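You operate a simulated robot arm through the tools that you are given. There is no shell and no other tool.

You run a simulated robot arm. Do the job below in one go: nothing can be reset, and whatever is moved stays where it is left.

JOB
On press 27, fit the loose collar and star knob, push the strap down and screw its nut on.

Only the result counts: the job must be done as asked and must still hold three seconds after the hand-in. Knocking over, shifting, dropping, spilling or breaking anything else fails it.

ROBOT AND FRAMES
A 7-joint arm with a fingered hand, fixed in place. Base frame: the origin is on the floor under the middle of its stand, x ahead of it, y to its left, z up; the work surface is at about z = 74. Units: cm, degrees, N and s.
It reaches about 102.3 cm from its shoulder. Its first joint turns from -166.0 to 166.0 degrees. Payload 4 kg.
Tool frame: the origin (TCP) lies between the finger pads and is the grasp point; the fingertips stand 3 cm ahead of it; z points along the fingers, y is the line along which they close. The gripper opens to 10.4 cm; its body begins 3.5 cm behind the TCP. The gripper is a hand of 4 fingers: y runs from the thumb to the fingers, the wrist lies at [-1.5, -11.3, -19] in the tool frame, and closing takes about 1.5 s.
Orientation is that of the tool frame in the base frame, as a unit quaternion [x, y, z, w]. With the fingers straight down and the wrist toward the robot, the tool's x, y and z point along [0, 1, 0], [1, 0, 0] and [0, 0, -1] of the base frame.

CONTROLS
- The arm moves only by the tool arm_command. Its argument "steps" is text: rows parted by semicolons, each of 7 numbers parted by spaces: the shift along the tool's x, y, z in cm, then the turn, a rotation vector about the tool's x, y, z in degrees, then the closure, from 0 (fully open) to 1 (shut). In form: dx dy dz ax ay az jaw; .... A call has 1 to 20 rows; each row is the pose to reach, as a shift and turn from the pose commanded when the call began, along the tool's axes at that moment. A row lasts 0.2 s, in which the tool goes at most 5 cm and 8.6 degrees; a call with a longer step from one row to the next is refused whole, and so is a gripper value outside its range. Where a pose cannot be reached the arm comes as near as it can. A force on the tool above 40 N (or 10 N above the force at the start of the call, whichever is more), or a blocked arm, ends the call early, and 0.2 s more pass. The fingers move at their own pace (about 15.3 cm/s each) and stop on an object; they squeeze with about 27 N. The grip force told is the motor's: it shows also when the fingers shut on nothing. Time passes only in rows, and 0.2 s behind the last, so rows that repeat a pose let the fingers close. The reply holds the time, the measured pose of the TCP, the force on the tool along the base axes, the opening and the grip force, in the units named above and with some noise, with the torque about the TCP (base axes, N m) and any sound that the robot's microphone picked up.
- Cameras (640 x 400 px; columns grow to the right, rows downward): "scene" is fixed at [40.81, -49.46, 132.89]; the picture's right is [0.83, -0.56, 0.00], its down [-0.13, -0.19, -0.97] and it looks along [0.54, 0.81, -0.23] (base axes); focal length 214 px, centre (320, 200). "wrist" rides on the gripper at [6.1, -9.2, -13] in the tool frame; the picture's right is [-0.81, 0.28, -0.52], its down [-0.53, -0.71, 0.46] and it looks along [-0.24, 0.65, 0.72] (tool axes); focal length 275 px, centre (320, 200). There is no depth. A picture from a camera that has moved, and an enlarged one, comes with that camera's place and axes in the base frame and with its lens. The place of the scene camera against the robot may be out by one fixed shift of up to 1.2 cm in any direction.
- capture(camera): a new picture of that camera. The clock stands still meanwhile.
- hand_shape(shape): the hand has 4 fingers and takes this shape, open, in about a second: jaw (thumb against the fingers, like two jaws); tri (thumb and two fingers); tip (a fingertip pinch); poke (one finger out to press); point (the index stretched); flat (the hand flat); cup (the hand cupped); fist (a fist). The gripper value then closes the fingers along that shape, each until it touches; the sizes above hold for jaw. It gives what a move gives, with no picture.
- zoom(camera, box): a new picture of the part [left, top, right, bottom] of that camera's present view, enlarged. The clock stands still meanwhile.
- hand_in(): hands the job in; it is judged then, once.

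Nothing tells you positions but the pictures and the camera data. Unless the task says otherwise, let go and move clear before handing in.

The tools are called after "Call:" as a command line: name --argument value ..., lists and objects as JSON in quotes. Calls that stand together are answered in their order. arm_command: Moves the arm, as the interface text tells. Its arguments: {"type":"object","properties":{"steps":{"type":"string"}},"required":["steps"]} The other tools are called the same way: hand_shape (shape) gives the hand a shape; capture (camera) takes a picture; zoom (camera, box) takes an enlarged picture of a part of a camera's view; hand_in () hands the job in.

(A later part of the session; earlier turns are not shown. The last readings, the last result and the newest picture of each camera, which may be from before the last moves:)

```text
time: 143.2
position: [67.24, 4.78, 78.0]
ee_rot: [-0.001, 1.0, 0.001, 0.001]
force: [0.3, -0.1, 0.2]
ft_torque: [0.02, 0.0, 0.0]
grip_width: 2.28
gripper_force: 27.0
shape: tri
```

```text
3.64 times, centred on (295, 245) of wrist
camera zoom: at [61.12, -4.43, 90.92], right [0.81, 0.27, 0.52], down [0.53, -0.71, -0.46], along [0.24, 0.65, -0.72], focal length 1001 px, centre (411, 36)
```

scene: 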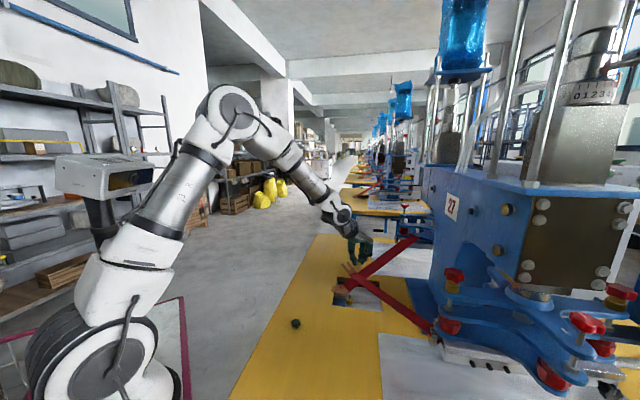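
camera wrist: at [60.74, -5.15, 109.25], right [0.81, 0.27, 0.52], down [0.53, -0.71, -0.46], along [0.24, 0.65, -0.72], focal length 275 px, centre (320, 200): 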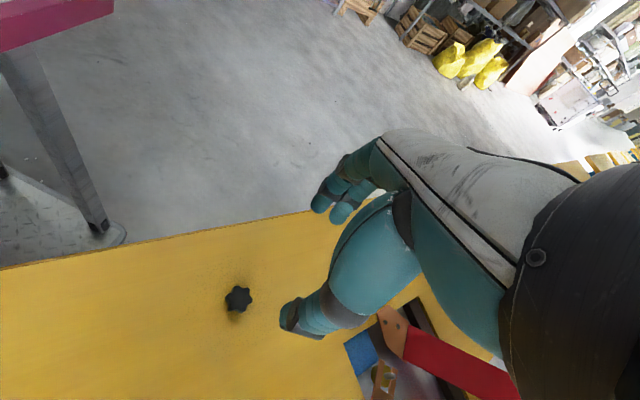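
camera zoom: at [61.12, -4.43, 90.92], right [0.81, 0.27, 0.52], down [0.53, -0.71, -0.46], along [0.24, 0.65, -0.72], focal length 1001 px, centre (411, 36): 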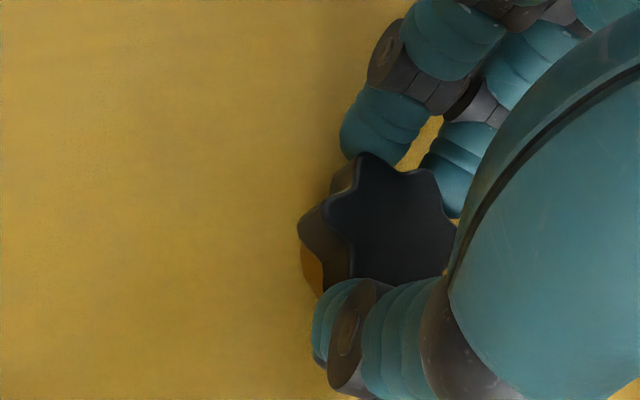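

The nut is gripped at width 2.28 with 27 N. I'll lift it, carry it toward the post and turn the hand to about −30° yaw.

Call:
arm_command --steps "0 0 -0.5 0 0 0 0.92;0 0 -2 0 0 0 0.92;0 0 -5 0 0 0 0.92;0 0 -9 0 0 0 0.92;0 0 -13 0 0 0 0.92;-2 0 -17 0 0 0 0.92;-5 0 -20 0 0 7.5 0.92;-8 0 -22 0 0 15 0.92;-11 -0.5 -22 0 0 22.5 0.92;-14 -1 -22 0 0 30 0.92;-17 -1.5 -22 0 0 37.5 0.92;-19 -1.5 -22 0 0 45 0.92;-21 -1.5 -22 0 0 52.5 0.92;-22 -1.5 -22 0 0 60 0.92;-22 -1.5 -22 0 0 60 0.92"

Call:
capture --camera "wrist"

Call:
capture --camera "scene"

```text
time: 146.3
position: [89.18, 3.05, 100.01]
ee_rot: [0.5, 0.866, 0.001, 0.0]
force: [0.4, 0.5, 0.3]
ft_torque: [-0.04, -0.01, 0.04]
grip_width: 2.25
gripper_force: 27.0
shape: tri
```

```text
taken
camera wrist: at [78.2, 3.74, 113.05], right [0.64, -0.57, 0.52], down [-0.35, -0.82, -0.46], along [0.68, 0.11, -0.72], focal length 275 px, centre (320, 200)
```

wrist: 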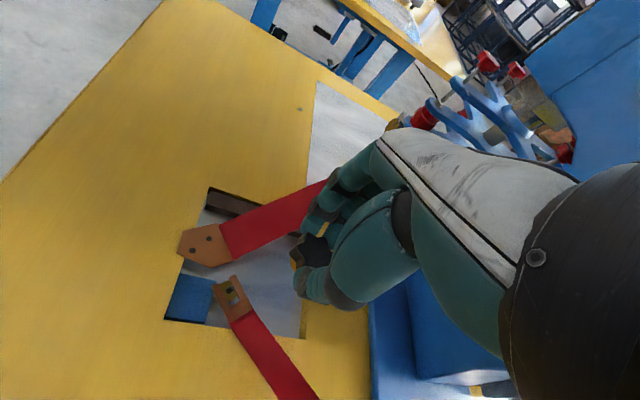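

```text
taken
```

scene: 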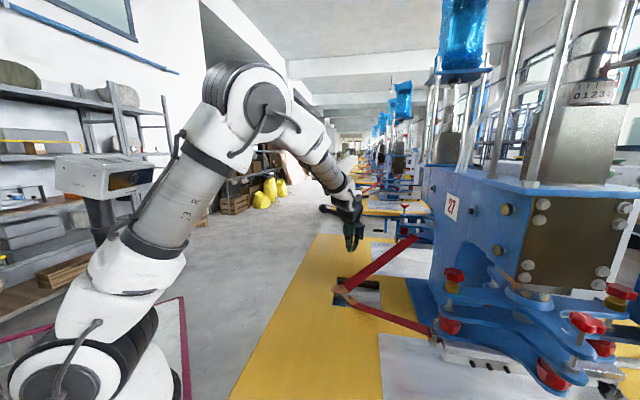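

Call:
zoom --camera "wrist" --box '[200, 260, 265, 330]'

Call:
zoom --camera "wrist" --box '[275, 210, 345, 290]'

Call:
zoom --camera "scene" --box '[335, 265, 385, 315]'

```text
5.71 times, centred on (232, 295) of wrist
camera zoom: at [78.2, 3.74, 113.05], right [0.64, -0.57, 0.52], down [-0.35, -0.82, -0.46], along [0.68, 0.11, -0.72], focal length 1573 px, centre (820, -343)
```

zoom: 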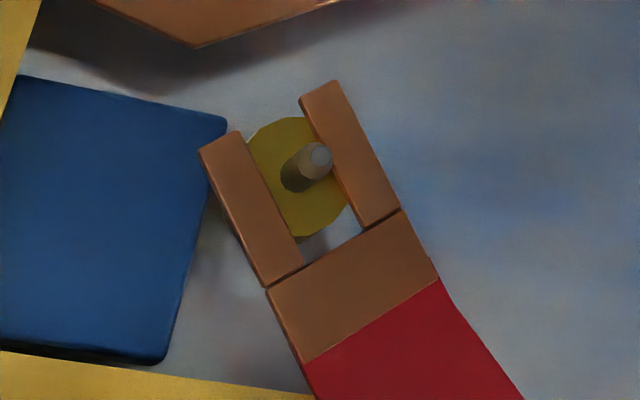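

```text
5.00 times, centred on (310, 250) of wrist
camera zoom: at [78.2, 3.74, 113.05], right [0.64, -0.57, 0.52], down [-0.35, -0.82, -0.46], along [0.68, 0.11, -0.72], focal length 1376 px, centre (370, -50)
```

zoom: 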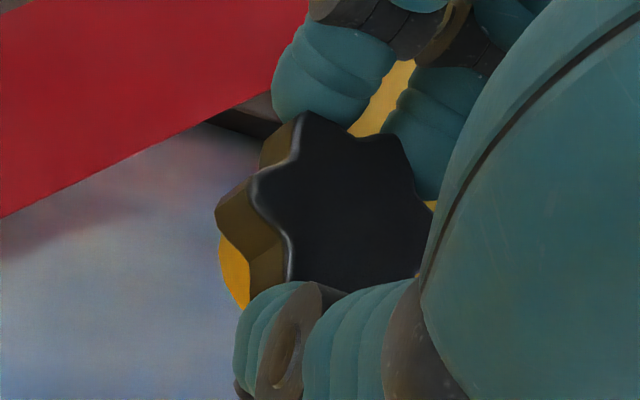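

```text
8.00 times, centred on (360, 290) of scene
camera zoom: at [40.81, -49.46, 132.89], right [0.83, -0.56, 0.0], down [-0.13, -0.19, -0.97], along [0.54, 0.81, -0.23], focal length 1716 px, centre (0, -520)
```

zoom: 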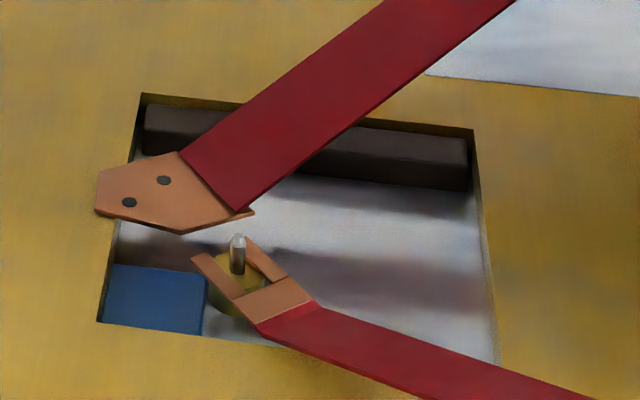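

Stud tip is at about [91.3, 5.0, 76.4]; the nut's centre sits at (0.3, 0.03) in the tool frame. I'll move over the stud and descend to about 3.5 cm above it.

Call:
arm_command --steps "0.1 0.8 3 0 0 0 0.92;0.2 1.6 6 0 0 0 0.92;0.35 2.74 9 0 0 0 0.92;0.35 2.74 12 0 0 0 0.92;0.35 2.74 14.5 0 0 0 0.92;0.35 2.74 16 0 0 0 0.92;0.35 2.74 16 0 0 0 0.92"

Call:
zoom --camera "wrist" --box '[240, 200, 340, 300]'

Call:
zoom --camera "scene" --box '[340, 255, 385, 310]'

```text
time: 147.9
position: [91.53, 4.91, 83.91]
ee_rot: [0.5, 0.866, 0.001, -0.001]
force: [-0.4, 0.4, -0.3]
ft_torque: [-0.02, 0.0, -0.02]
grip_width: 2.25
gripper_force: 26.7
shape: tri
```

```text
4.00 times, centred on (290, 250) of wrist
camera zoom: at [80.51, 5.6, 96.95], right [0.64, -0.56, 0.52], down [-0.35, -0.82, -0.46], along [0.68, 0.11, -0.72], focal length 1101 px, centre (440, 0)
```

zoom: 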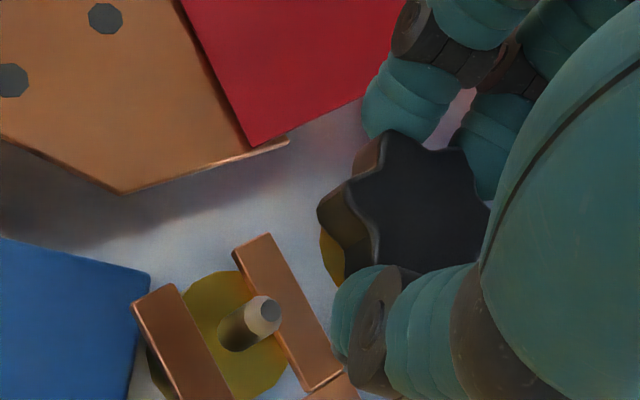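

```text
7.27 times, centred on (362, 282) of scene
camera zoom: at [40.81, -49.46, 132.89], right [0.83, -0.56, 0.0], down [-0.13, -0.19, -0.97], along [0.54, 0.81, -0.23], focal length 1560 px, centre (11, -400)
```

zoom: 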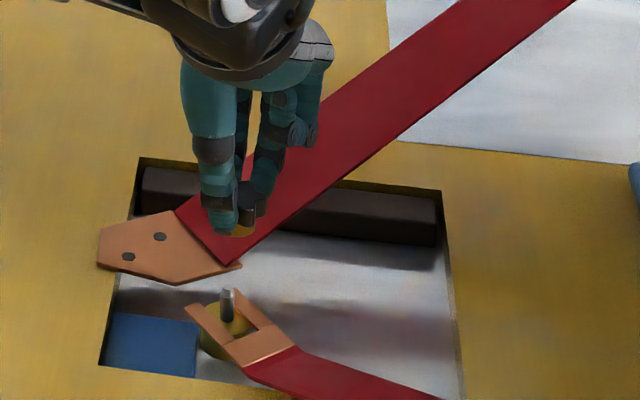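

Call:
zoom --camera "scene" --box '[346, 272, 372, 304]'

```text
12.50 times, centred on (359, 288) of scene
camera zoom: at [40.81, -49.46, 132.89], right [0.83, -0.56, 0.0], down [-0.13, -0.19, -0.97], along [0.54, 0.81, -0.23], focal length 2681 px, centre (-168, -900)
```

zoom: 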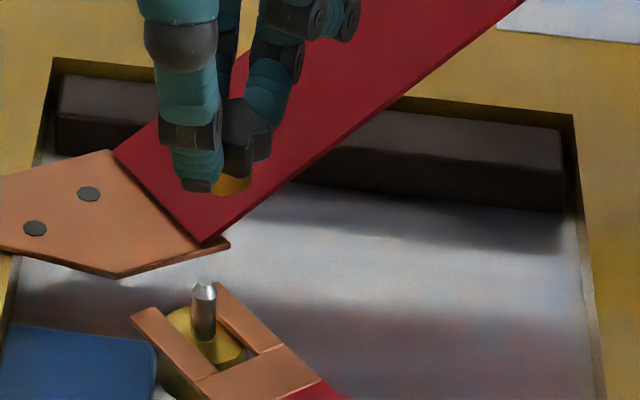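

The thumb hides the hub from the scene camera here. I'll rotate the hand to about +25° yaw about the nut's axis so both cameras can see hub and stud.

Call:
arm_command --steps "0.03 -0.04 0 0 0 8 0.92;0.05 -0.08 0 0 0 16 0.92;0.08 -0.12 0 0 0 24 0.92;0.1 -0.15 0 0 0 32 0.92;0.13 -0.19 0 0 0 40 0.92;0.14 -0.21 0 0 0 48 0.92;0.16 -0.23 0 0 0 55 0.92;0.16 -0.23 0 0 0 55 0.92;0.16 -0.23 0 0 0 55 0.92"

Call:
zoom --camera "wrist" --box '[240, 200, 340, 300]'

Call:
zoom --camera "scene" --box '[346, 268, 372, 300]'

```text
time: 149.9
position: [91.12, 4.89, 83.86]
ee_rot: [0.844, 0.537, 0.001, -0.001]
force: [-0.1, -0.9, -0.9]
ft_torque: [-0.01, 0.01, 0.02]
grip_width: 2.25
gripper_force: 27.1
shape: tri
```

```text
4.00 times, centred on (290, 250) of wrist
camera zoom: at [85.41, 14.35, 96.9], right [-0.09, -0.85, 0.51], down [-0.87, -0.18, -0.46], along [0.48, -0.49, -0.73], focal length 1101 px, centre (440, 0)
```

zoom: 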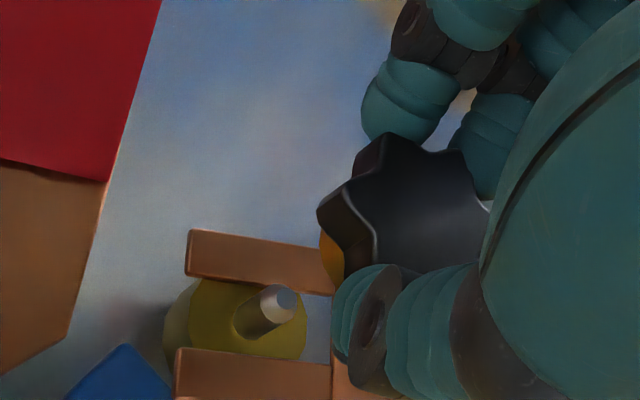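

```text
12.50 times, centred on (359, 284) of scene
camera zoom: at [40.81, -49.46, 132.89], right [0.83, -0.56, 0.0], down [-0.13, -0.19, -0.97], along [0.54, 0.81, -0.23], focal length 2681 px, centre (-168, -850)
```

zoom: 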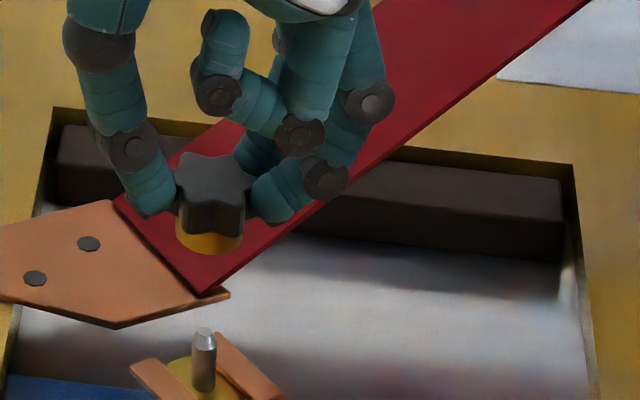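

Both views now agree the nut is within about 0.15 cm of the stud axis. I'll correct by (−0.1, −0.09), lower 2 cm and re-check.

Call:
arm_command --steps "-0.1 -0.09 0.7 0 0 0 0.92;-0.1 -0.09 1.4 0 0 0 0.92;-0.1 -0.09 2 0 0 0 0.92;-0.1 -0.09 2 0 0 0 0.92;-0.1 -0.09 2 0 0 0 0.92"

Call:
zoom --camera "wrist" --box '[240, 200, 340, 300]'

Call:
zoom --camera "scene" --box '[346, 268, 372, 300]'

```text
time: 151.2
position: [90.97, 4.71, 81.82]
ee_rot: [0.843, 0.537, 0.001, 0.0]
force: [-0.1, 0.3, 0.1]
ft_torque: [-0.01, -0.04, -0.05]
grip_width: 2.25
gripper_force: 27.4
shape: tri
```

```text
4.00 times, centred on (290, 250) of wrist
camera zoom: at [85.24, 14.14, 94.83], right [-0.09, -0.85, 0.52], down [-0.87, -0.18, -0.46], along [0.48, -0.49, -0.73], focal length 1101 px, centre (440, 0)
```

zoom: 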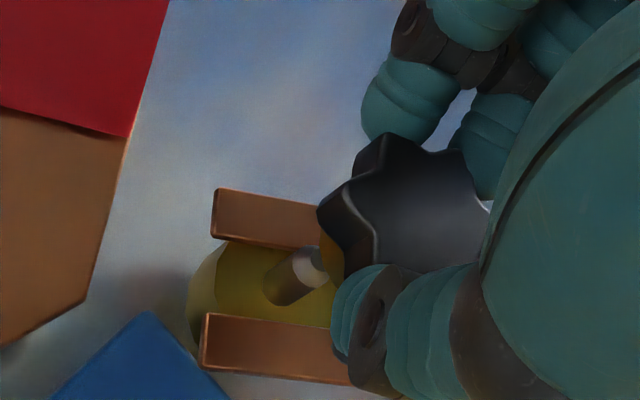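

```text
12.50 times, centred on (359, 284) of scene
camera zoom: at [40.81, -49.46, 132.89], right [0.83, -0.56, 0.0], down [-0.13, -0.19, -0.97], along [0.54, 0.81, -0.23], focal length 2681 px, centre (-168, -850)
```

zoom: 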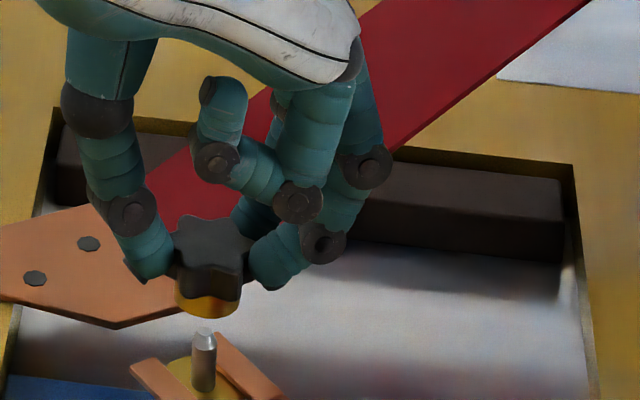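

Call:
arm_command --steps "0.1 -0.02 0.3 0 0 0 0.92;0.1 -0.02 0.6 0 0 0 0.92;0.1 -0.02 1 0 0 0 0.92;0.1 -0.02 1 0 0 0 0.92;0.1 -0.02 1 0 0 0 0.92"

Call:
zoom --camera "wrist" --box '[240, 200, 340, 300]'

Call:
zoom --camera "scene" --box '[346, 272, 372, 304]'

```text
time: 152.3
position: [91.07, 4.93, 80.88]
ee_rot: [0.843, 0.538, 0.001, -0.001]
force: [0.0, 0.9, -0.7]
ft_torque: [0.0, -0.02, 0.04]
grip_width: 2.24
gripper_force: 27.0
shape: tri
```

```text
4.00 times, centred on (290, 250) of wrist
camera zoom: at [85.3, 14.28, 93.85], right [-0.09, -0.85, 0.52], down [-0.87, -0.18, -0.46], along [0.48, -0.49, -0.73], focal length 1101 px, centre (440, 0)
```

zoom: 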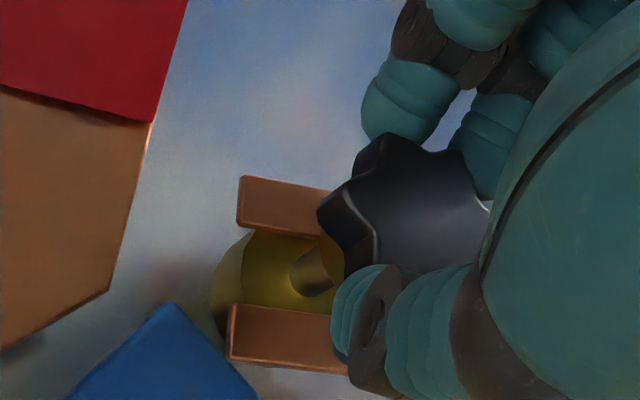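

```text
12.50 times, centred on (359, 288) of scene
camera zoom: at [40.81, -49.46, 132.89], right [0.83, -0.56, 0.0], down [-0.13, -0.19, -0.97], along [0.54, 0.81, -0.23], focal length 2681 px, centre (-168, -900)
```

zoom: 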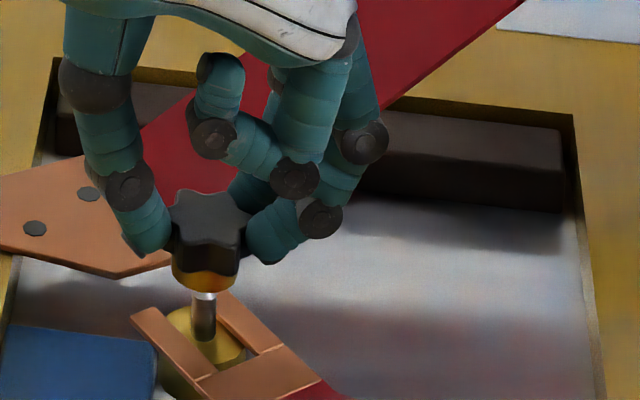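

Aligned to within half a millimetre. Lowering onto the stud in small steps.

Call:
arm_command --steps "0 0 0.25 0 0 0 0.92;0 0 0.5 0 0 0 0.92;0 0 0.75 0 0 0 0.92;0 0 0.9 0 0 0 0.92;0 0 0.9 0 0 0 0.92"

Call:
zoom --camera "scene" --box '[346, 272, 372, 304]'

```text
time: 153.6
position: [91.11, 4.77, 79.9]
ee_rot: [0.843, 0.538, 0.001, 0.0]
force: [-0.2, 1.2, 0.6]
ft_torque: [0.04, -0.01, 0.02]
grip_width: 2.24
gripper_force: 27.0
shape: tri
```

```text
12.50 times, centred on (359, 288) of scene
camera zoom: at [40.81, -49.46, 132.89], right [0.83, -0.56, 0.0], down [-0.13, -0.19, -0.97], along [0.54, 0.81, -0.23], focal length 2681 px, centre (-168, -900)
```

zoom: 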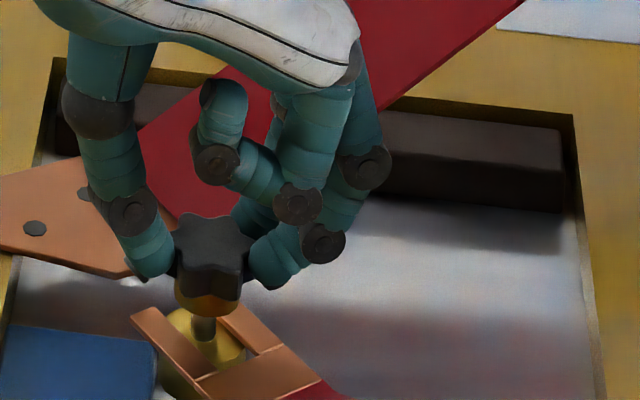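

Call:
arm_command --steps "0 0 0.2 0 0 0 0.92;0 0 0.4 0 0 0 0.92;0 0 0.6 0 0 0 0.92;0 0 0.6 0 0 0 0.92"

Call:
zoom --camera "scene" --box '[346, 272, 372, 304]'

Call:
zoom --camera "wrist" --box '[240, 200, 340, 300]'

```text
time: 154.6
position: [91.15, 4.78, 79.25]
ee_rot: [0.843, 0.538, 0.001, -0.001]
force: [0.6, 0.9, -0.2]
ft_torque: [0.01, -0.02, 0.02]
grip_width: 2.26
gripper_force: 27.4
shape: tri
```

```text
12.50 times, centred on (359, 288) of scene
camera zoom: at [40.81, -49.46, 132.89], right [0.83, -0.56, 0.0], down [-0.13, -0.19, -0.97], along [0.54, 0.81, -0.23], focal length 2681 px, centre (-168, -900)
```

zoom: 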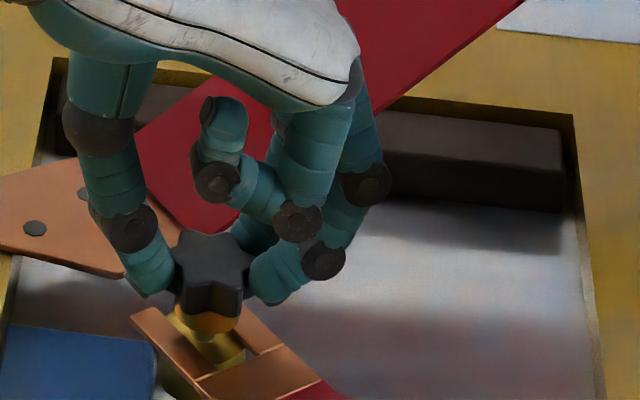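

```text
4.00 times, centred on (290, 250) of wrist
camera zoom: at [85.42, 14.19, 92.37], right [-0.09, -0.85, 0.52], down [-0.87, -0.18, -0.46], along [0.48, -0.49, -0.73], focal length 1101 px, centre (440, 0)
```

zoom: 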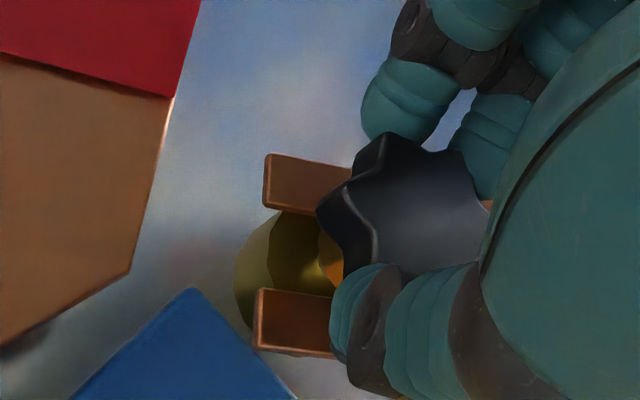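

Call:
arm_command --steps "0 0 0.15 0 0 0 0.92;0 0 0.3 0 0 0 0.92;0 0 0.4 0 0 0 0.92;0 0 0.4 0 0 0 0.92"

Call:
zoom --camera "scene" --box '[346, 272, 372, 304]'

```text
time: 155.6
position: [91.04, 5.03, 78.93]
ee_rot: [0.843, 0.538, 0.001, 0.0]
force: [6.6, 3.8, 0.2]
ft_torque: [0.03, -0.18, 0.04]
grip_width: 2.24
gripper_force: 27.1
shape: tri
```

```text
12.50 times, centred on (359, 288) of scene
camera zoom: at [40.81, -49.46, 132.89], right [0.83, -0.56, 0.0], down [-0.13, -0.19, -0.97], along [0.54, 0.81, -0.23], focal length 2681 px, centre (-168, -900)
```

zoom: 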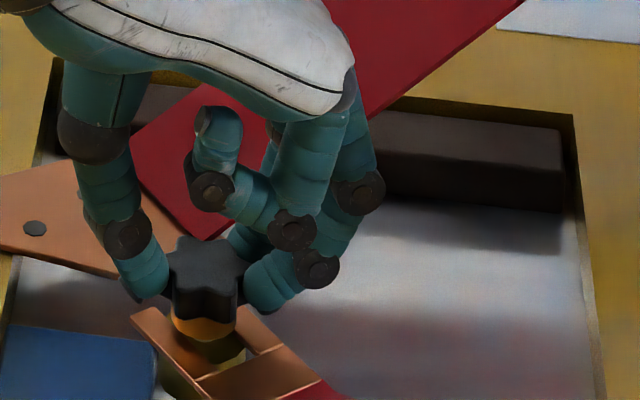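

The thread has started to catch (small lateral force). I'll turn the nut clockwise 35° about its axis, easing the lateral load.

Call:
arm_command --steps "0.08 -0.01 0.01 0 0 7 0.92;0.1 -0.04 0.02 0 0 14 0.92;0.12 -0.07 0.03 0 0 21 0.92;0.14 -0.1 0.04 0 0 28 0.92;0.16 -0.12 0.05 0 0 35 0.92;0.16 -0.12 0.05 0 0 35 0.92"

Call:
zoom --camera "scene" --box '[346, 272, 372, 304]'

```text
time: 156.9
position: [91.09, 5.02, 78.97]
ee_rot: [0.966, 0.258, 0.0, 0.0]
force: [10.4, -0.3, 5.1]
ft_torque: [-0.12, -0.26, 0.04]
grip_width: 2.24
gripper_force: 26.7
shape: tri
```

```text
12.50 times, centred on (359, 288) of scene
camera zoom: at [40.81, -49.46, 132.89], right [0.83, -0.56, 0.0], down [-0.13, -0.19, -0.97], along [0.54, 0.81, -0.23], focal length 2681 px, centre (-168, -900)
```

zoom: 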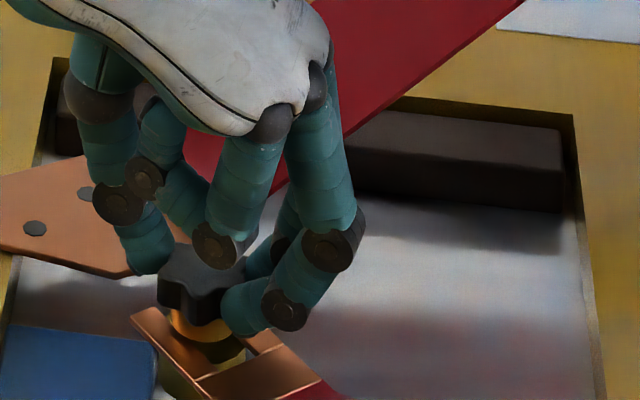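

The nut turned with the hand. Before going on I want a closer look at the nut and fork, since there is some lateral load.

Call:
zoom --camera "scene" --box '[350, 286, 372, 306]'

Call:
zoom --camera "wrist" --box '[250, 200, 340, 300]'

```text
16.00 times, centred on (361, 296) of scene
camera zoom: at [40.81, -49.46, 132.89], right [0.83, -0.56, 0.0], down [-0.13, -0.19, -0.97], along [0.54, 0.81, -0.23], focal length 3432 px, centre (-336, -1336)
```

zoom: 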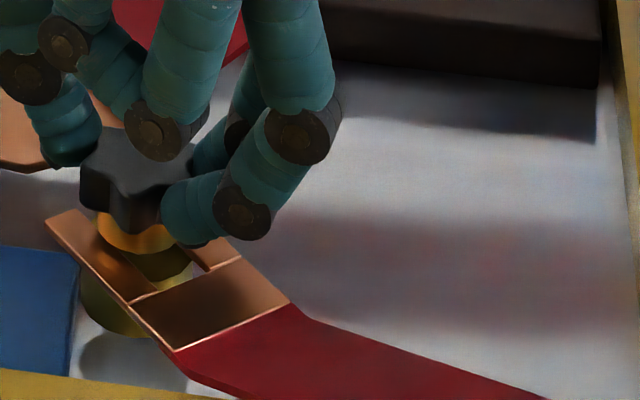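

```text
4.00 times, centred on (295, 250) of wrist
camera zoom: at [91.68, 16.01, 91.91], right [-0.57, -0.64, 0.52], down [-0.82, 0.35, -0.46], along [0.11, -0.68, -0.73], focal length 1101 px, centre (420, 0)
```

zoom: 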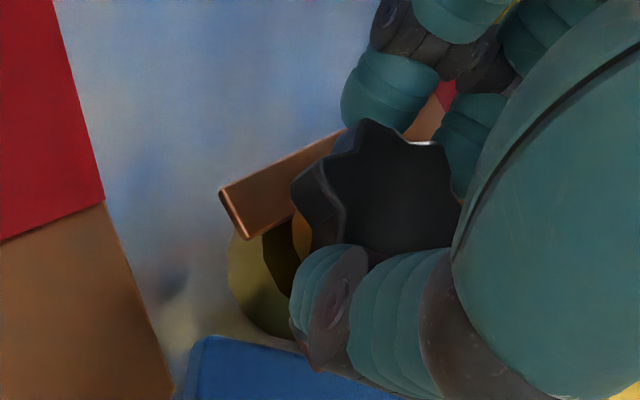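

Call:
arm_command --steps "0 0 0 0 0 0 0.75;0 0 0 0 0 0 0.6;0 0 0 0 0 0 0.55;0 0 0 0 0 0 0.55"

Call:
zoom --camera "scene" --box '[350, 286, 372, 306]'

Call:
zoom --camera "wrist" --box '[250, 200, 340, 300]'

```text
time: 157.9
position: [90.91, 5.02, 78.82]
ee_rot: [0.966, 0.259, 0.001, -0.001]
force: [-0.4, -0.2, -0.6]
ft_torque: [-0.01, 0.0, 0.02]
grip_width: 4.64
gripper_force: 0.0
shape: tri
```

```text
16.00 times, centred on (361, 296) of scene
camera zoom: at [40.81, -49.46, 132.89], right [0.83, -0.56, 0.0], down [-0.13, -0.19, -0.97], along [0.54, 0.81, -0.23], focal length 3432 px, centre (-336, -1336)
```

zoom: 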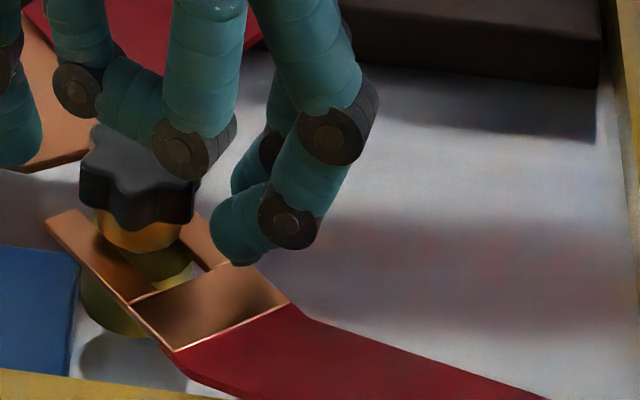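

```text
4.00 times, centred on (295, 250) of wrist
camera zoom: at [91.63, 16.0, 91.88], right [-0.56, -0.65, 0.52], down [-0.82, 0.35, -0.45], along [0.11, -0.68, -0.73], focal length 1101 px, centre (420, 0)
```

zoom: 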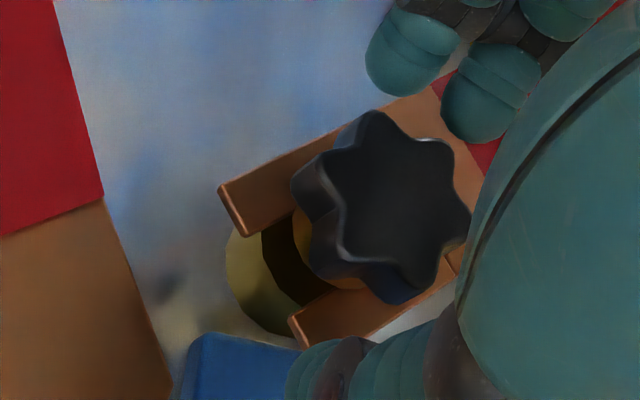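

The nut stays on the stud by itself, so the thread is engaged. I'll swing back 60° with fingers open, re-grip, and turn it clockwise 60°.

Call:
arm_command --steps "0.012 0.062 0 0 0 -8.5 0.55;0.033 0.121 0 0 0 -17 0.55;0.063 0.176 0 0 0 -25.5 0.55;0.1 0.226 0 0 0 -34 0.55;0.144 0.271 0 0 0 -42.5 0.55;0.195 0.308 0 0 0 -51 0.55;0.225 0.183 0 0 0 -59.5 0.55;0.225 0.183 0 0 0 -59.5 0.75;0.225 0.183 0 0 0 -59.5 0.92;0.225 0.183 0 0 0 -59.5 0.92;0.225 0.183 0 0 0 -59.5 0.92;0.192 0.152 0.01 0 0 -51 0.92;0.165 0.116 0.01 0 0 -42.5 0.92;0.143 0.076 0.02 0 0 -34 0.92;0.128 0.034 0.03 0 0 -25.5 0.92;0.118 -0.01 0.04 0 0 -17 0.92;0.116 -0.055 0.05 0 0 -8.5 0.92;0.12 -0.1 0.06 0 0 0 0.92;0.12 -0.1 0.06 0 0 0 0.92"

Call:
zoom --camera "scene" --box '[350, 286, 372, 306]'

```text
time: 161.9
position: [91.19, 5.12, 78.84]
ee_rot: [0.966, 0.259, 0.001, 0.0]
force: [13.0, -3.4, 3.3]
ft_torque: [-0.21, -0.37, 0.04]
grip_width: 1.66
gripper_force: 26.8
shape: tri
```

```text
16.00 times, centred on (361, 296) of scene
camera zoom: at [40.81, -49.46, 132.89], right [0.83, -0.56, 0.0], down [-0.13, -0.19, -0.97], along [0.54, 0.81, -0.23], focal length 3432 px, centre (-336, -1336)
```

zoom: 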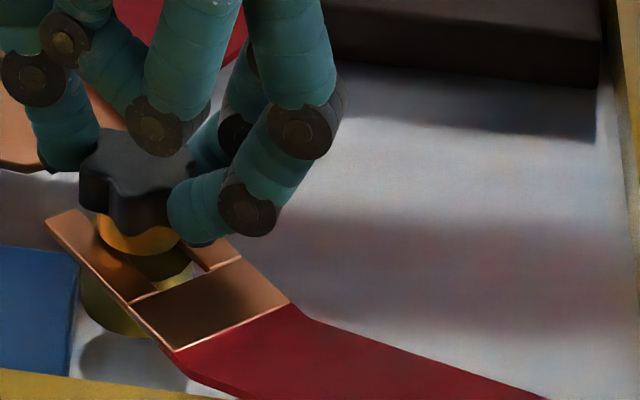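

Call:
arm_command --steps "0 0 0 0 0 0 0.7;0 0 0 0 0 0 0.55;0 0 0 0 0 0 0.55"

Call:
zoom --camera "wrist" --box '[250, 200, 340, 300]'

Call:
zoom --camera "scene" --box '[350, 286, 372, 306]'

```text
time: 162.8
position: [91.05, 5.24, 78.8]
ee_rot: [0.966, 0.258, 0.0, -0.001]
force: [1.0, -0.4, 0.2]
ft_torque: [-0.02, 0.01, 0.0]
grip_width: 4.67
gripper_force: 0.2
shape: tri
```

```text
4.00 times, centred on (295, 250) of wrist
camera zoom: at [91.76, 16.23, 91.81], right [-0.56, -0.65, 0.52], down [-0.82, 0.35, -0.45], along [0.11, -0.68, -0.73], focal length 1101 px, centre (420, 0)
```

zoom: 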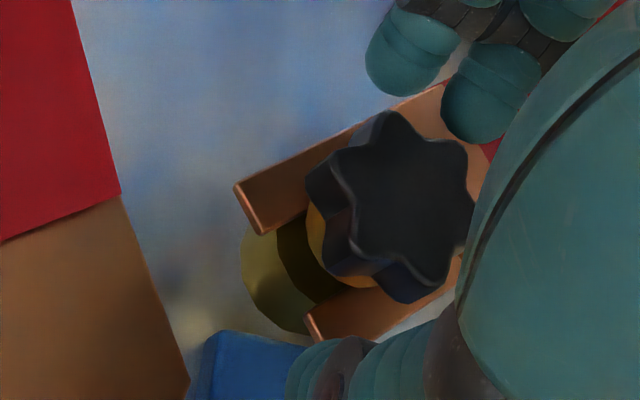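

```text
16.00 times, centred on (361, 296) of scene
camera zoom: at [40.81, -49.46, 132.89], right [0.83, -0.56, 0.0], down [-0.13, -0.19, -0.97], along [0.54, 0.81, -0.23], focal length 3432 px, centre (-336, -1336)
```

zoom: 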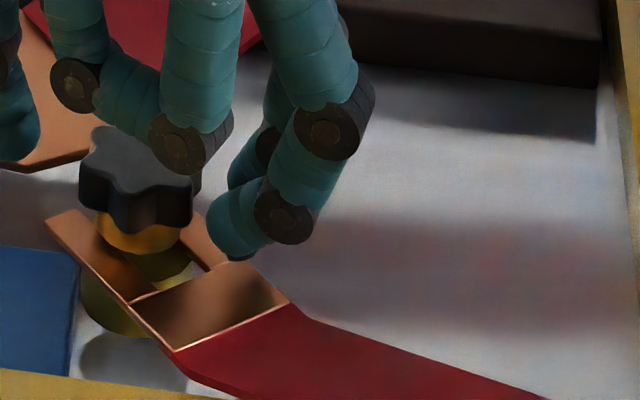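

The nut is going down slowly. I'll repeat the stroke with the hand better centred on the nut.

Call:
arm_command --steps "-0.016 0.037 0 0 0 -8.5 0.55;-0.026 0.076 0 0 0 -17 0.55;-0.03 0.116 0 0 0 -25.5 0.55;-0.029 0.156 0 0 0 -34 0.55;-0.02 0.195 0 0 0 -42.5 0.55;0.05 0.233 0 0 0 -51 0.55;0.196 0.239 0 0 0 -59.5 0.55;0.196 0.239 0 0 0 -59.5 0.75;0.196 0.239 0 0 0 -59.5 0.92;0.196 0.239 0 0 0 -59.5 0.92;0.196 0.239 0 0 0 -59.5 0.92;0.18 0.231 0.01 0 0 -51 0.92;0.165 0.221 0.01 0 0 -42.5 0.92;0.152 0.209 0.02 0 0 -34 0.92;0.14 0.195 0.03 0 0 -25.5 0.92;0.131 0.179 0.04 0 0 -17 0.92;0.124 0.163 0.05 0 0 -8.5 0.92;0.12 0.145 0.06 0 0 0 0.92;0.12 0.145 0.06 0 0 0 0.92"

Call:
zoom --camera "scene" --box '[350, 286, 372, 306]'

Call:
zoom --camera "wrist" --box '[250, 200, 340, 300]'

```text
time: 166.8
position: [91.29, 5.08, 78.79]
ee_rot: [0.966, 0.258, 0.002, -0.001]
force: [16.7, -0.9, 0.3]
ft_torque: [-0.13, -0.43, 0.08]
grip_width: 2.05
gripper_force: 27.3
shape: tri
```

```text
16.00 times, centred on (361, 296) of scene
camera zoom: at [40.81, -49.46, 132.89], right [0.83, -0.56, 0.0], down [-0.13, -0.19, -0.97], along [0.54, 0.81, -0.23], focal length 3432 px, centre (-336, -1336)
```

zoom: 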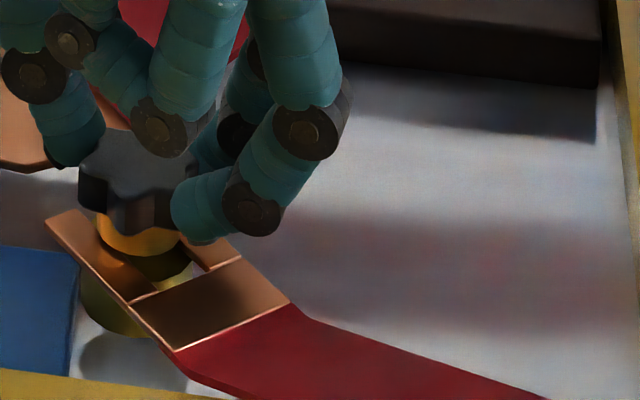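

```text
4.00 times, centred on (295, 250) of wrist
camera zoom: at [91.97, 16.11, 91.82], right [-0.57, -0.64, 0.51], down [-0.82, 0.35, -0.46], along [0.11, -0.68, -0.73], focal length 1101 px, centre (420, 0)
```

zoom: 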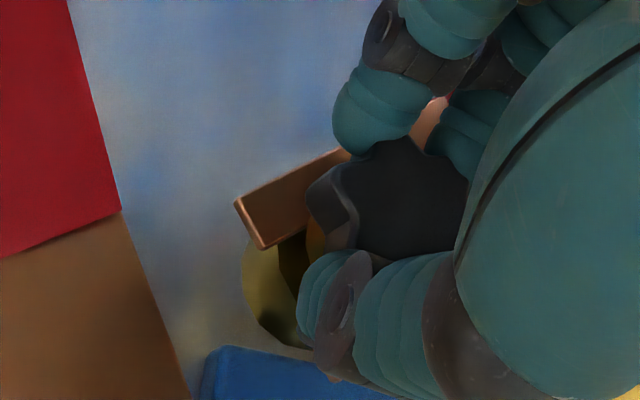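

Call:
arm_command --steps "0 0 0 0 0 0 0.7;0 0 0 0 0 0 0.55;0 0 0 0 0 0 0.55;0 0.03 0 0 0 -8.5 0.55;0 0.06 0 0 0 -17 0.55;0.01 0.09 0 0 0 -25.5 0.55;0.02 0.1 0 0 0 -34 0.55;0.03 0.1 0 0 0 -42.5 0.55;0.04 0.1 0 0 0 -51 0.55;0.05 0.1 0 0 0 -59.5 0.55;0.05 0.1 0 0 0 -59.5 0.55"

Call:
zoom --camera "wrist" --box '[250, 200, 340, 300]'

Call:
zoom --camera "scene" --box '[350, 286, 372, 306]'

```text
time: 169.2
position: [91.36, 5.17, 78.79]
ee_rot: [0.709, 0.705, 0.001, -0.001]
force: [-1.6, 0.0, -0.3]
ft_torque: [0.02, -0.01, 0.0]
grip_width: 4.65
gripper_force: 0.1
shape: tri
```

```text
4.00 times, centred on (295, 250) of wrist
camera zoom: at [82.17, 11.3, 91.77], right [0.27, -0.81, 0.52], down [-0.72, -0.53, -0.46], along [0.64, -0.25, -0.72], focal length 1101 px, centre (420, 0)
```

zoom: 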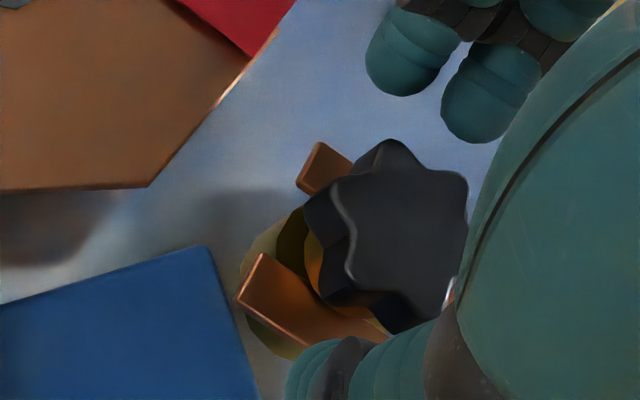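

```text
16.00 times, centred on (361, 296) of scene
camera zoom: at [40.81, -49.46, 132.89], right [0.83, -0.56, 0.0], down [-0.13, -0.19, -0.97], along [0.54, 0.81, -0.23], focal length 3432 px, centre (-336, -1336)
```

zoom: 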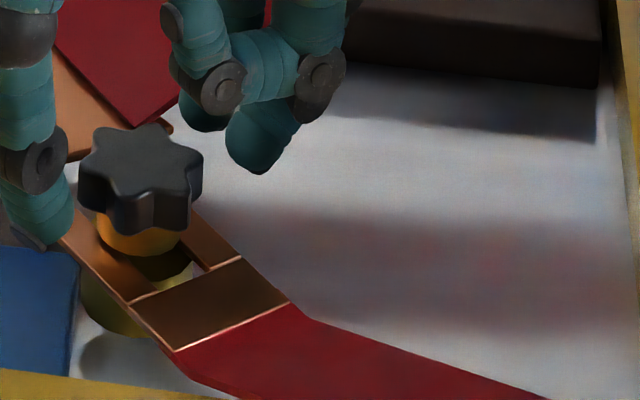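

The nut stands upright on the stud above the fork. I'll close here at yaw 0 and read the forces before turning.

Call:
arm_command --steps "-0.12 -0.05 0 0 0 0 0.55;-0.12 -0.05 0 0 0 0 0.75;-0.12 -0.05 0 0 0 0 0.92;-0.12 -0.05 0 0 0 0 0.92;-0.12 -0.05 0 0 0 0 0.92"

Call:
zoom --camera "wrist" --box '[250, 200, 340, 300]'

Call:
zoom --camera "scene" --box '[350, 286, 372, 306]'

```text
time: 170.3
position: [91.13, 5.02, 78.73]
ee_rot: [0.71, 0.704, 0.0, 0.0]
force: [-2.9, -0.8, 0.4]
ft_torque: [0.0, 0.09, -0.03]
grip_width: 1.56
gripper_force: 27.3
shape: tri
```

```text
4.00 times, centred on (295, 250) of wrist
camera zoom: at [82.12, 11.16, 91.75], right [0.27, -0.81, 0.52], down [-0.72, -0.53, -0.46], along [0.64, -0.25, -0.72], focal length 1101 px, centre (420, 0)
```

zoom: 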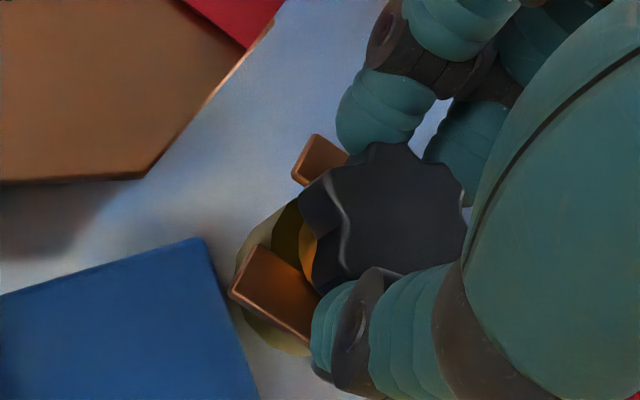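

```text
16.00 times, centred on (361, 296) of scene
camera zoom: at [40.81, -49.46, 132.89], right [0.83, -0.56, 0.0], down [-0.13, -0.19, -0.97], along [0.54, 0.81, -0.23], focal length 3432 px, centre (-336, -1336)
```

zoom: 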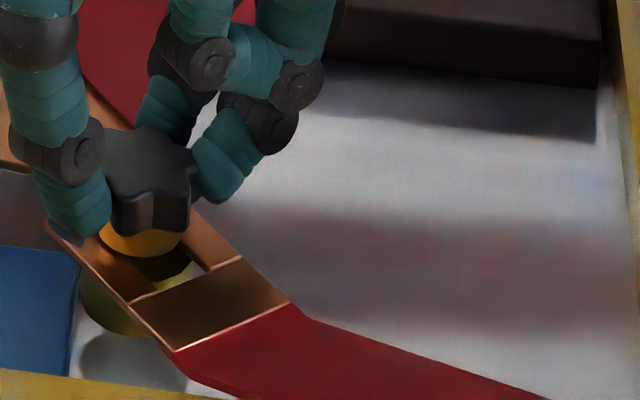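

Well centred now: lateral force only about 3 N. I'll turn 60° clockwise about the TCP itself.

Call:
arm_command --steps "0 0 0.01 0 0 8.5 0.92;0 0 0.02 0 0 17 0.92;0 0 0.03 0 0 25.5 0.92;0 0 0.04 0 0 34 0.92;0 0 0.05 0 0 42.5 0.92;0 0 0.06 0 0 51 0.92;0 0 0.07 0 0 59.5 0.92;0 0 0.07 0 0 59.5 0.92"

Call:
zoom --camera "scene" --box '[350, 286, 372, 306]'

Call:
arm_command --steps "0 0 0 0 0 0 0.7;0 0 0 0 0 0 0.55;0 0 0 0 0 0 0.55;0 0 0 0 0 -8.5 0.55;0 0 0 0 0 -17 0.55;0 0 0 0 0 -25.5 0.55;0 0 0 0 0 -34 0.55;0 0 0 0 0 -42.5 0.55;0 0 0 0 0 -51 0.55;0 0 0 0 0 -59.5 0.55;0 0 0 0 0 -59.5 0.55"

Call:
zoom --camera "scene" --box '[350, 286, 372, 306]'

Call:
zoom --camera "wrist" --box '[250, 200, 340, 300]'

```text
time: 172.2
position: [91.33, 4.91, 78.77]
ee_rot: [0.966, 0.258, 0.001, -0.001]
force: [-0.4, -1.6, 0.7]
ft_torque: [-0.06, 0.03, 0.01]
grip_width: 1.58
gripper_force: 26.8
shape: tri
```

```text
16.00 times, centred on (361, 296) of scene
camera zoom: at [40.81, -49.46, 132.89], right [0.83, -0.56, 0.0], down [-0.13, -0.19, -0.97], along [0.54, 0.81, -0.23], focal length 3432 px, centre (-336, -1336)
```

zoom: 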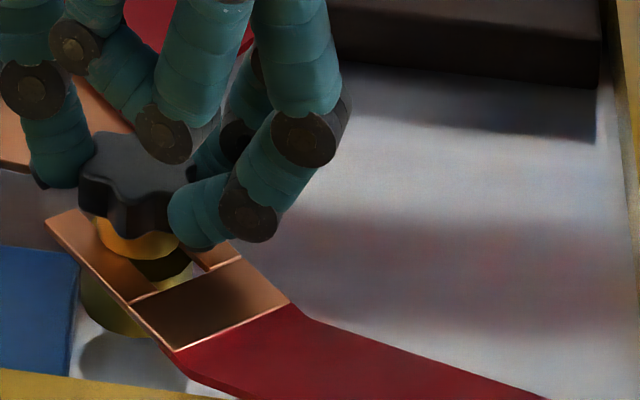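

```text
time: 174.6
position: [91.31, 5.07, 78.6]
ee_rot: [0.709, 0.705, 0.001, -0.001]
force: [0.1, -0.4, -0.9]
ft_torque: [0.0, -0.01, 0.01]
grip_width: 4.62
gripper_force: 0.2
shape: tri
```

```text
16.00 times, centred on (361, 296) of scene
camera zoom: at [40.81, -49.46, 132.89], right [0.83, -0.56, 0.0], down [-0.13, -0.19, -0.97], along [0.54, 0.81, -0.23], focal length 3432 px, centre (-336, -1336)
```

zoom: 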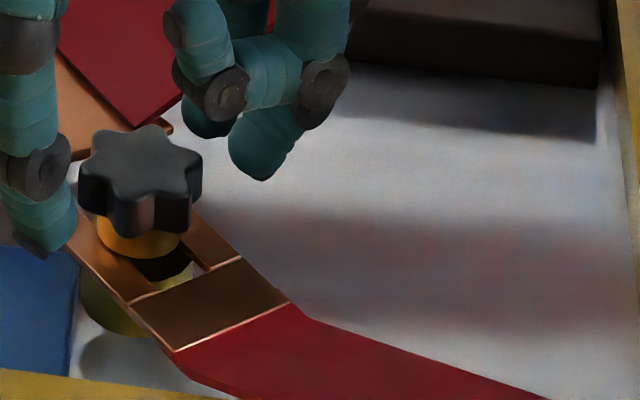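

```text
4.00 times, centred on (295, 250) of wrist
camera zoom: at [82.1, 11.12, 91.73], right [0.27, -0.81, 0.52], down [-0.72, -0.53, -0.46], along [0.64, -0.25, -0.72], focal length 1101 px, centre (420, 0)
```

zoom: 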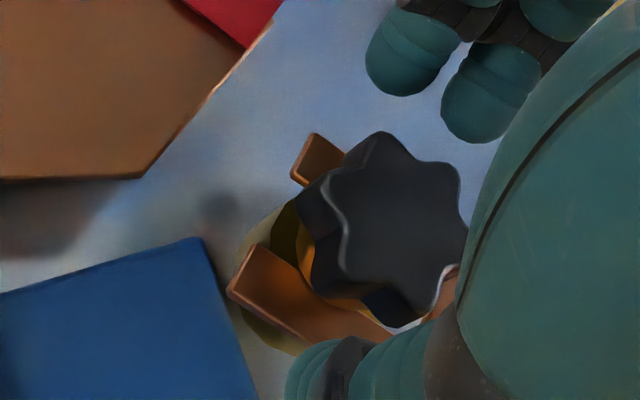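

Smooth turn with almost no side load, and the nut is descending. I'll repeat this cycle.

Call:
arm_command --steps "0 0 0.03 0 0 0 0.75;0 0 0.03 0 0 0 0.92;0 0 0.03 0 0 0 0.92;0 0 0.03 0 0 0 0.92;0 0 0.04 0 0 8.5 0.92;0 0 0.05 0 0 17 0.92;0 0 0.06 0 0 25.5 0.92;0 0 0.07 0 0 34 0.92;0 0 0.08 0 0 42.5 0.92;0 0 0.09 0 0 51 0.92;0 0 0.1 0 0 59.5 0.92;0 0 0.1 0 0 59.5 0.55;0 0 0.1 0 0 59.5 0.55;0 0 0.08 0 0 51 0.55;0 0 0.06 0 0 42.5 0.55;0 0 0.05 0 0 34 0.55;0 0 0.05 0 0 25.5 0.55;0 0 0.05 0 0 17 0.55;0 0 0.05 0 0 8.5 0.55;0 0 0.05 0 0 0 0.55"

Call:
zoom --camera "scene" --box '[350, 286, 372, 306]'

```text
time: 178.8
position: [91.38, 5.07, 78.75]
ee_rot: [0.708, 0.706, 0.002, 0.0]
force: [0.4, 1.0, -0.4]
ft_torque: [-0.03, -0.01, -0.01]
grip_width: 4.62
gripper_force: 0.1
shape: tri
```

```text
16.00 times, centred on (361, 296) of scene
camera zoom: at [40.81, -49.46, 132.89], right [0.83, -0.56, 0.0], down [-0.13, -0.19, -0.97], along [0.54, 0.81, -0.23], focal length 3432 px, centre (-336, -1336)
```

zoom: 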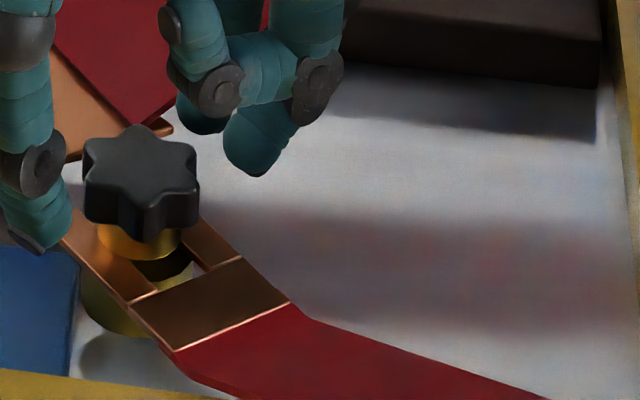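

Call:
arm_command --steps "0 0 0.03 0 0 0 0.75;0 0 0.03 0 0 0 0.92;0 0 0.03 0 0 0 0.92;0 0 0.03 0 0 0 0.92;0 0 0.04 0 0 8.5 0.92;0 0 0.05 0 0 17 0.92;0 0 0.06 0 0 25.5 0.92;0 0 0.07 0 0 34 0.92;0 0 0.08 0 0 42.5 0.92;0 0 0.09 0 0 51 0.92;0 0 0.1 0 0 59.5 0.92;0 0 0.1 0 0 59.5 0.92"

Call:
zoom --camera "scene" --box '[350, 286, 372, 306]'

Call:
arm_command --steps "0 0 0 0 0 0 0.7;0 0 0 0 0 0 0.55;0 0 0 0 0 0 0.55;0 0 0 0 0 -8.5 0.55;0 0 0 0 0 -17 0.55;0 0 0 0 0 -25.5 0.55;0 0 0 0 0 -34 0.55;0 0 0 0 0 -42.5 0.55;0 0 0 0 0 -51 0.55;0 0 0 0 0 -59.5 0.55;0 0 0 0 0 -59.5 0.55"

Call:
zoom --camera "scene" --box '[350, 286, 372, 306]'

```text
time: 181.3
position: [91.65, 4.97, 78.65]
ee_rot: [0.966, 0.259, 0.002, -0.001]
force: [22.0, 12.7, -4.3]
ft_torque: [0.18, -0.68, 0.49]
grip_width: 1.89
gripper_force: 26.4
shape: tri
```

```text
16.00 times, centred on (361, 296) of scene
camera zoom: at [40.81, -49.46, 132.89], right [0.83, -0.56, 0.0], down [-0.13, -0.19, -0.97], along [0.54, 0.81, -0.23], focal length 3432 px, centre (-336, -1336)
```

zoom: 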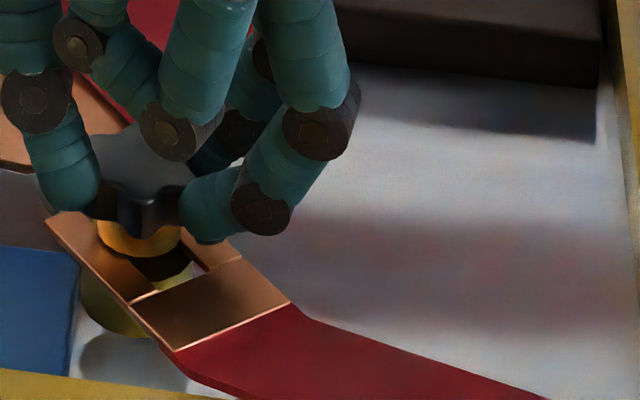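

```text
time: 183.8
position: [91.15, 5.08, 78.54]
ee_rot: [0.709, 0.705, 0.002, 0.0]
force: [-0.2, 0.3, 0.3]
ft_torque: [0.01, 0.0, -0.02]
grip_width: 4.65
gripper_force: 0.1
shape: tri
```

```text
16.00 times, centred on (361, 296) of scene
camera zoom: at [40.81, -49.46, 132.89], right [0.83, -0.56, 0.0], down [-0.13, -0.19, -0.97], along [0.54, 0.81, -0.23], focal length 3432 px, centre (-336, -1336)
```

zoom: 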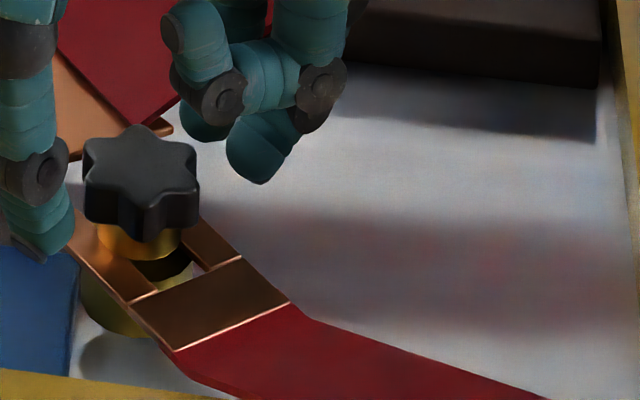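

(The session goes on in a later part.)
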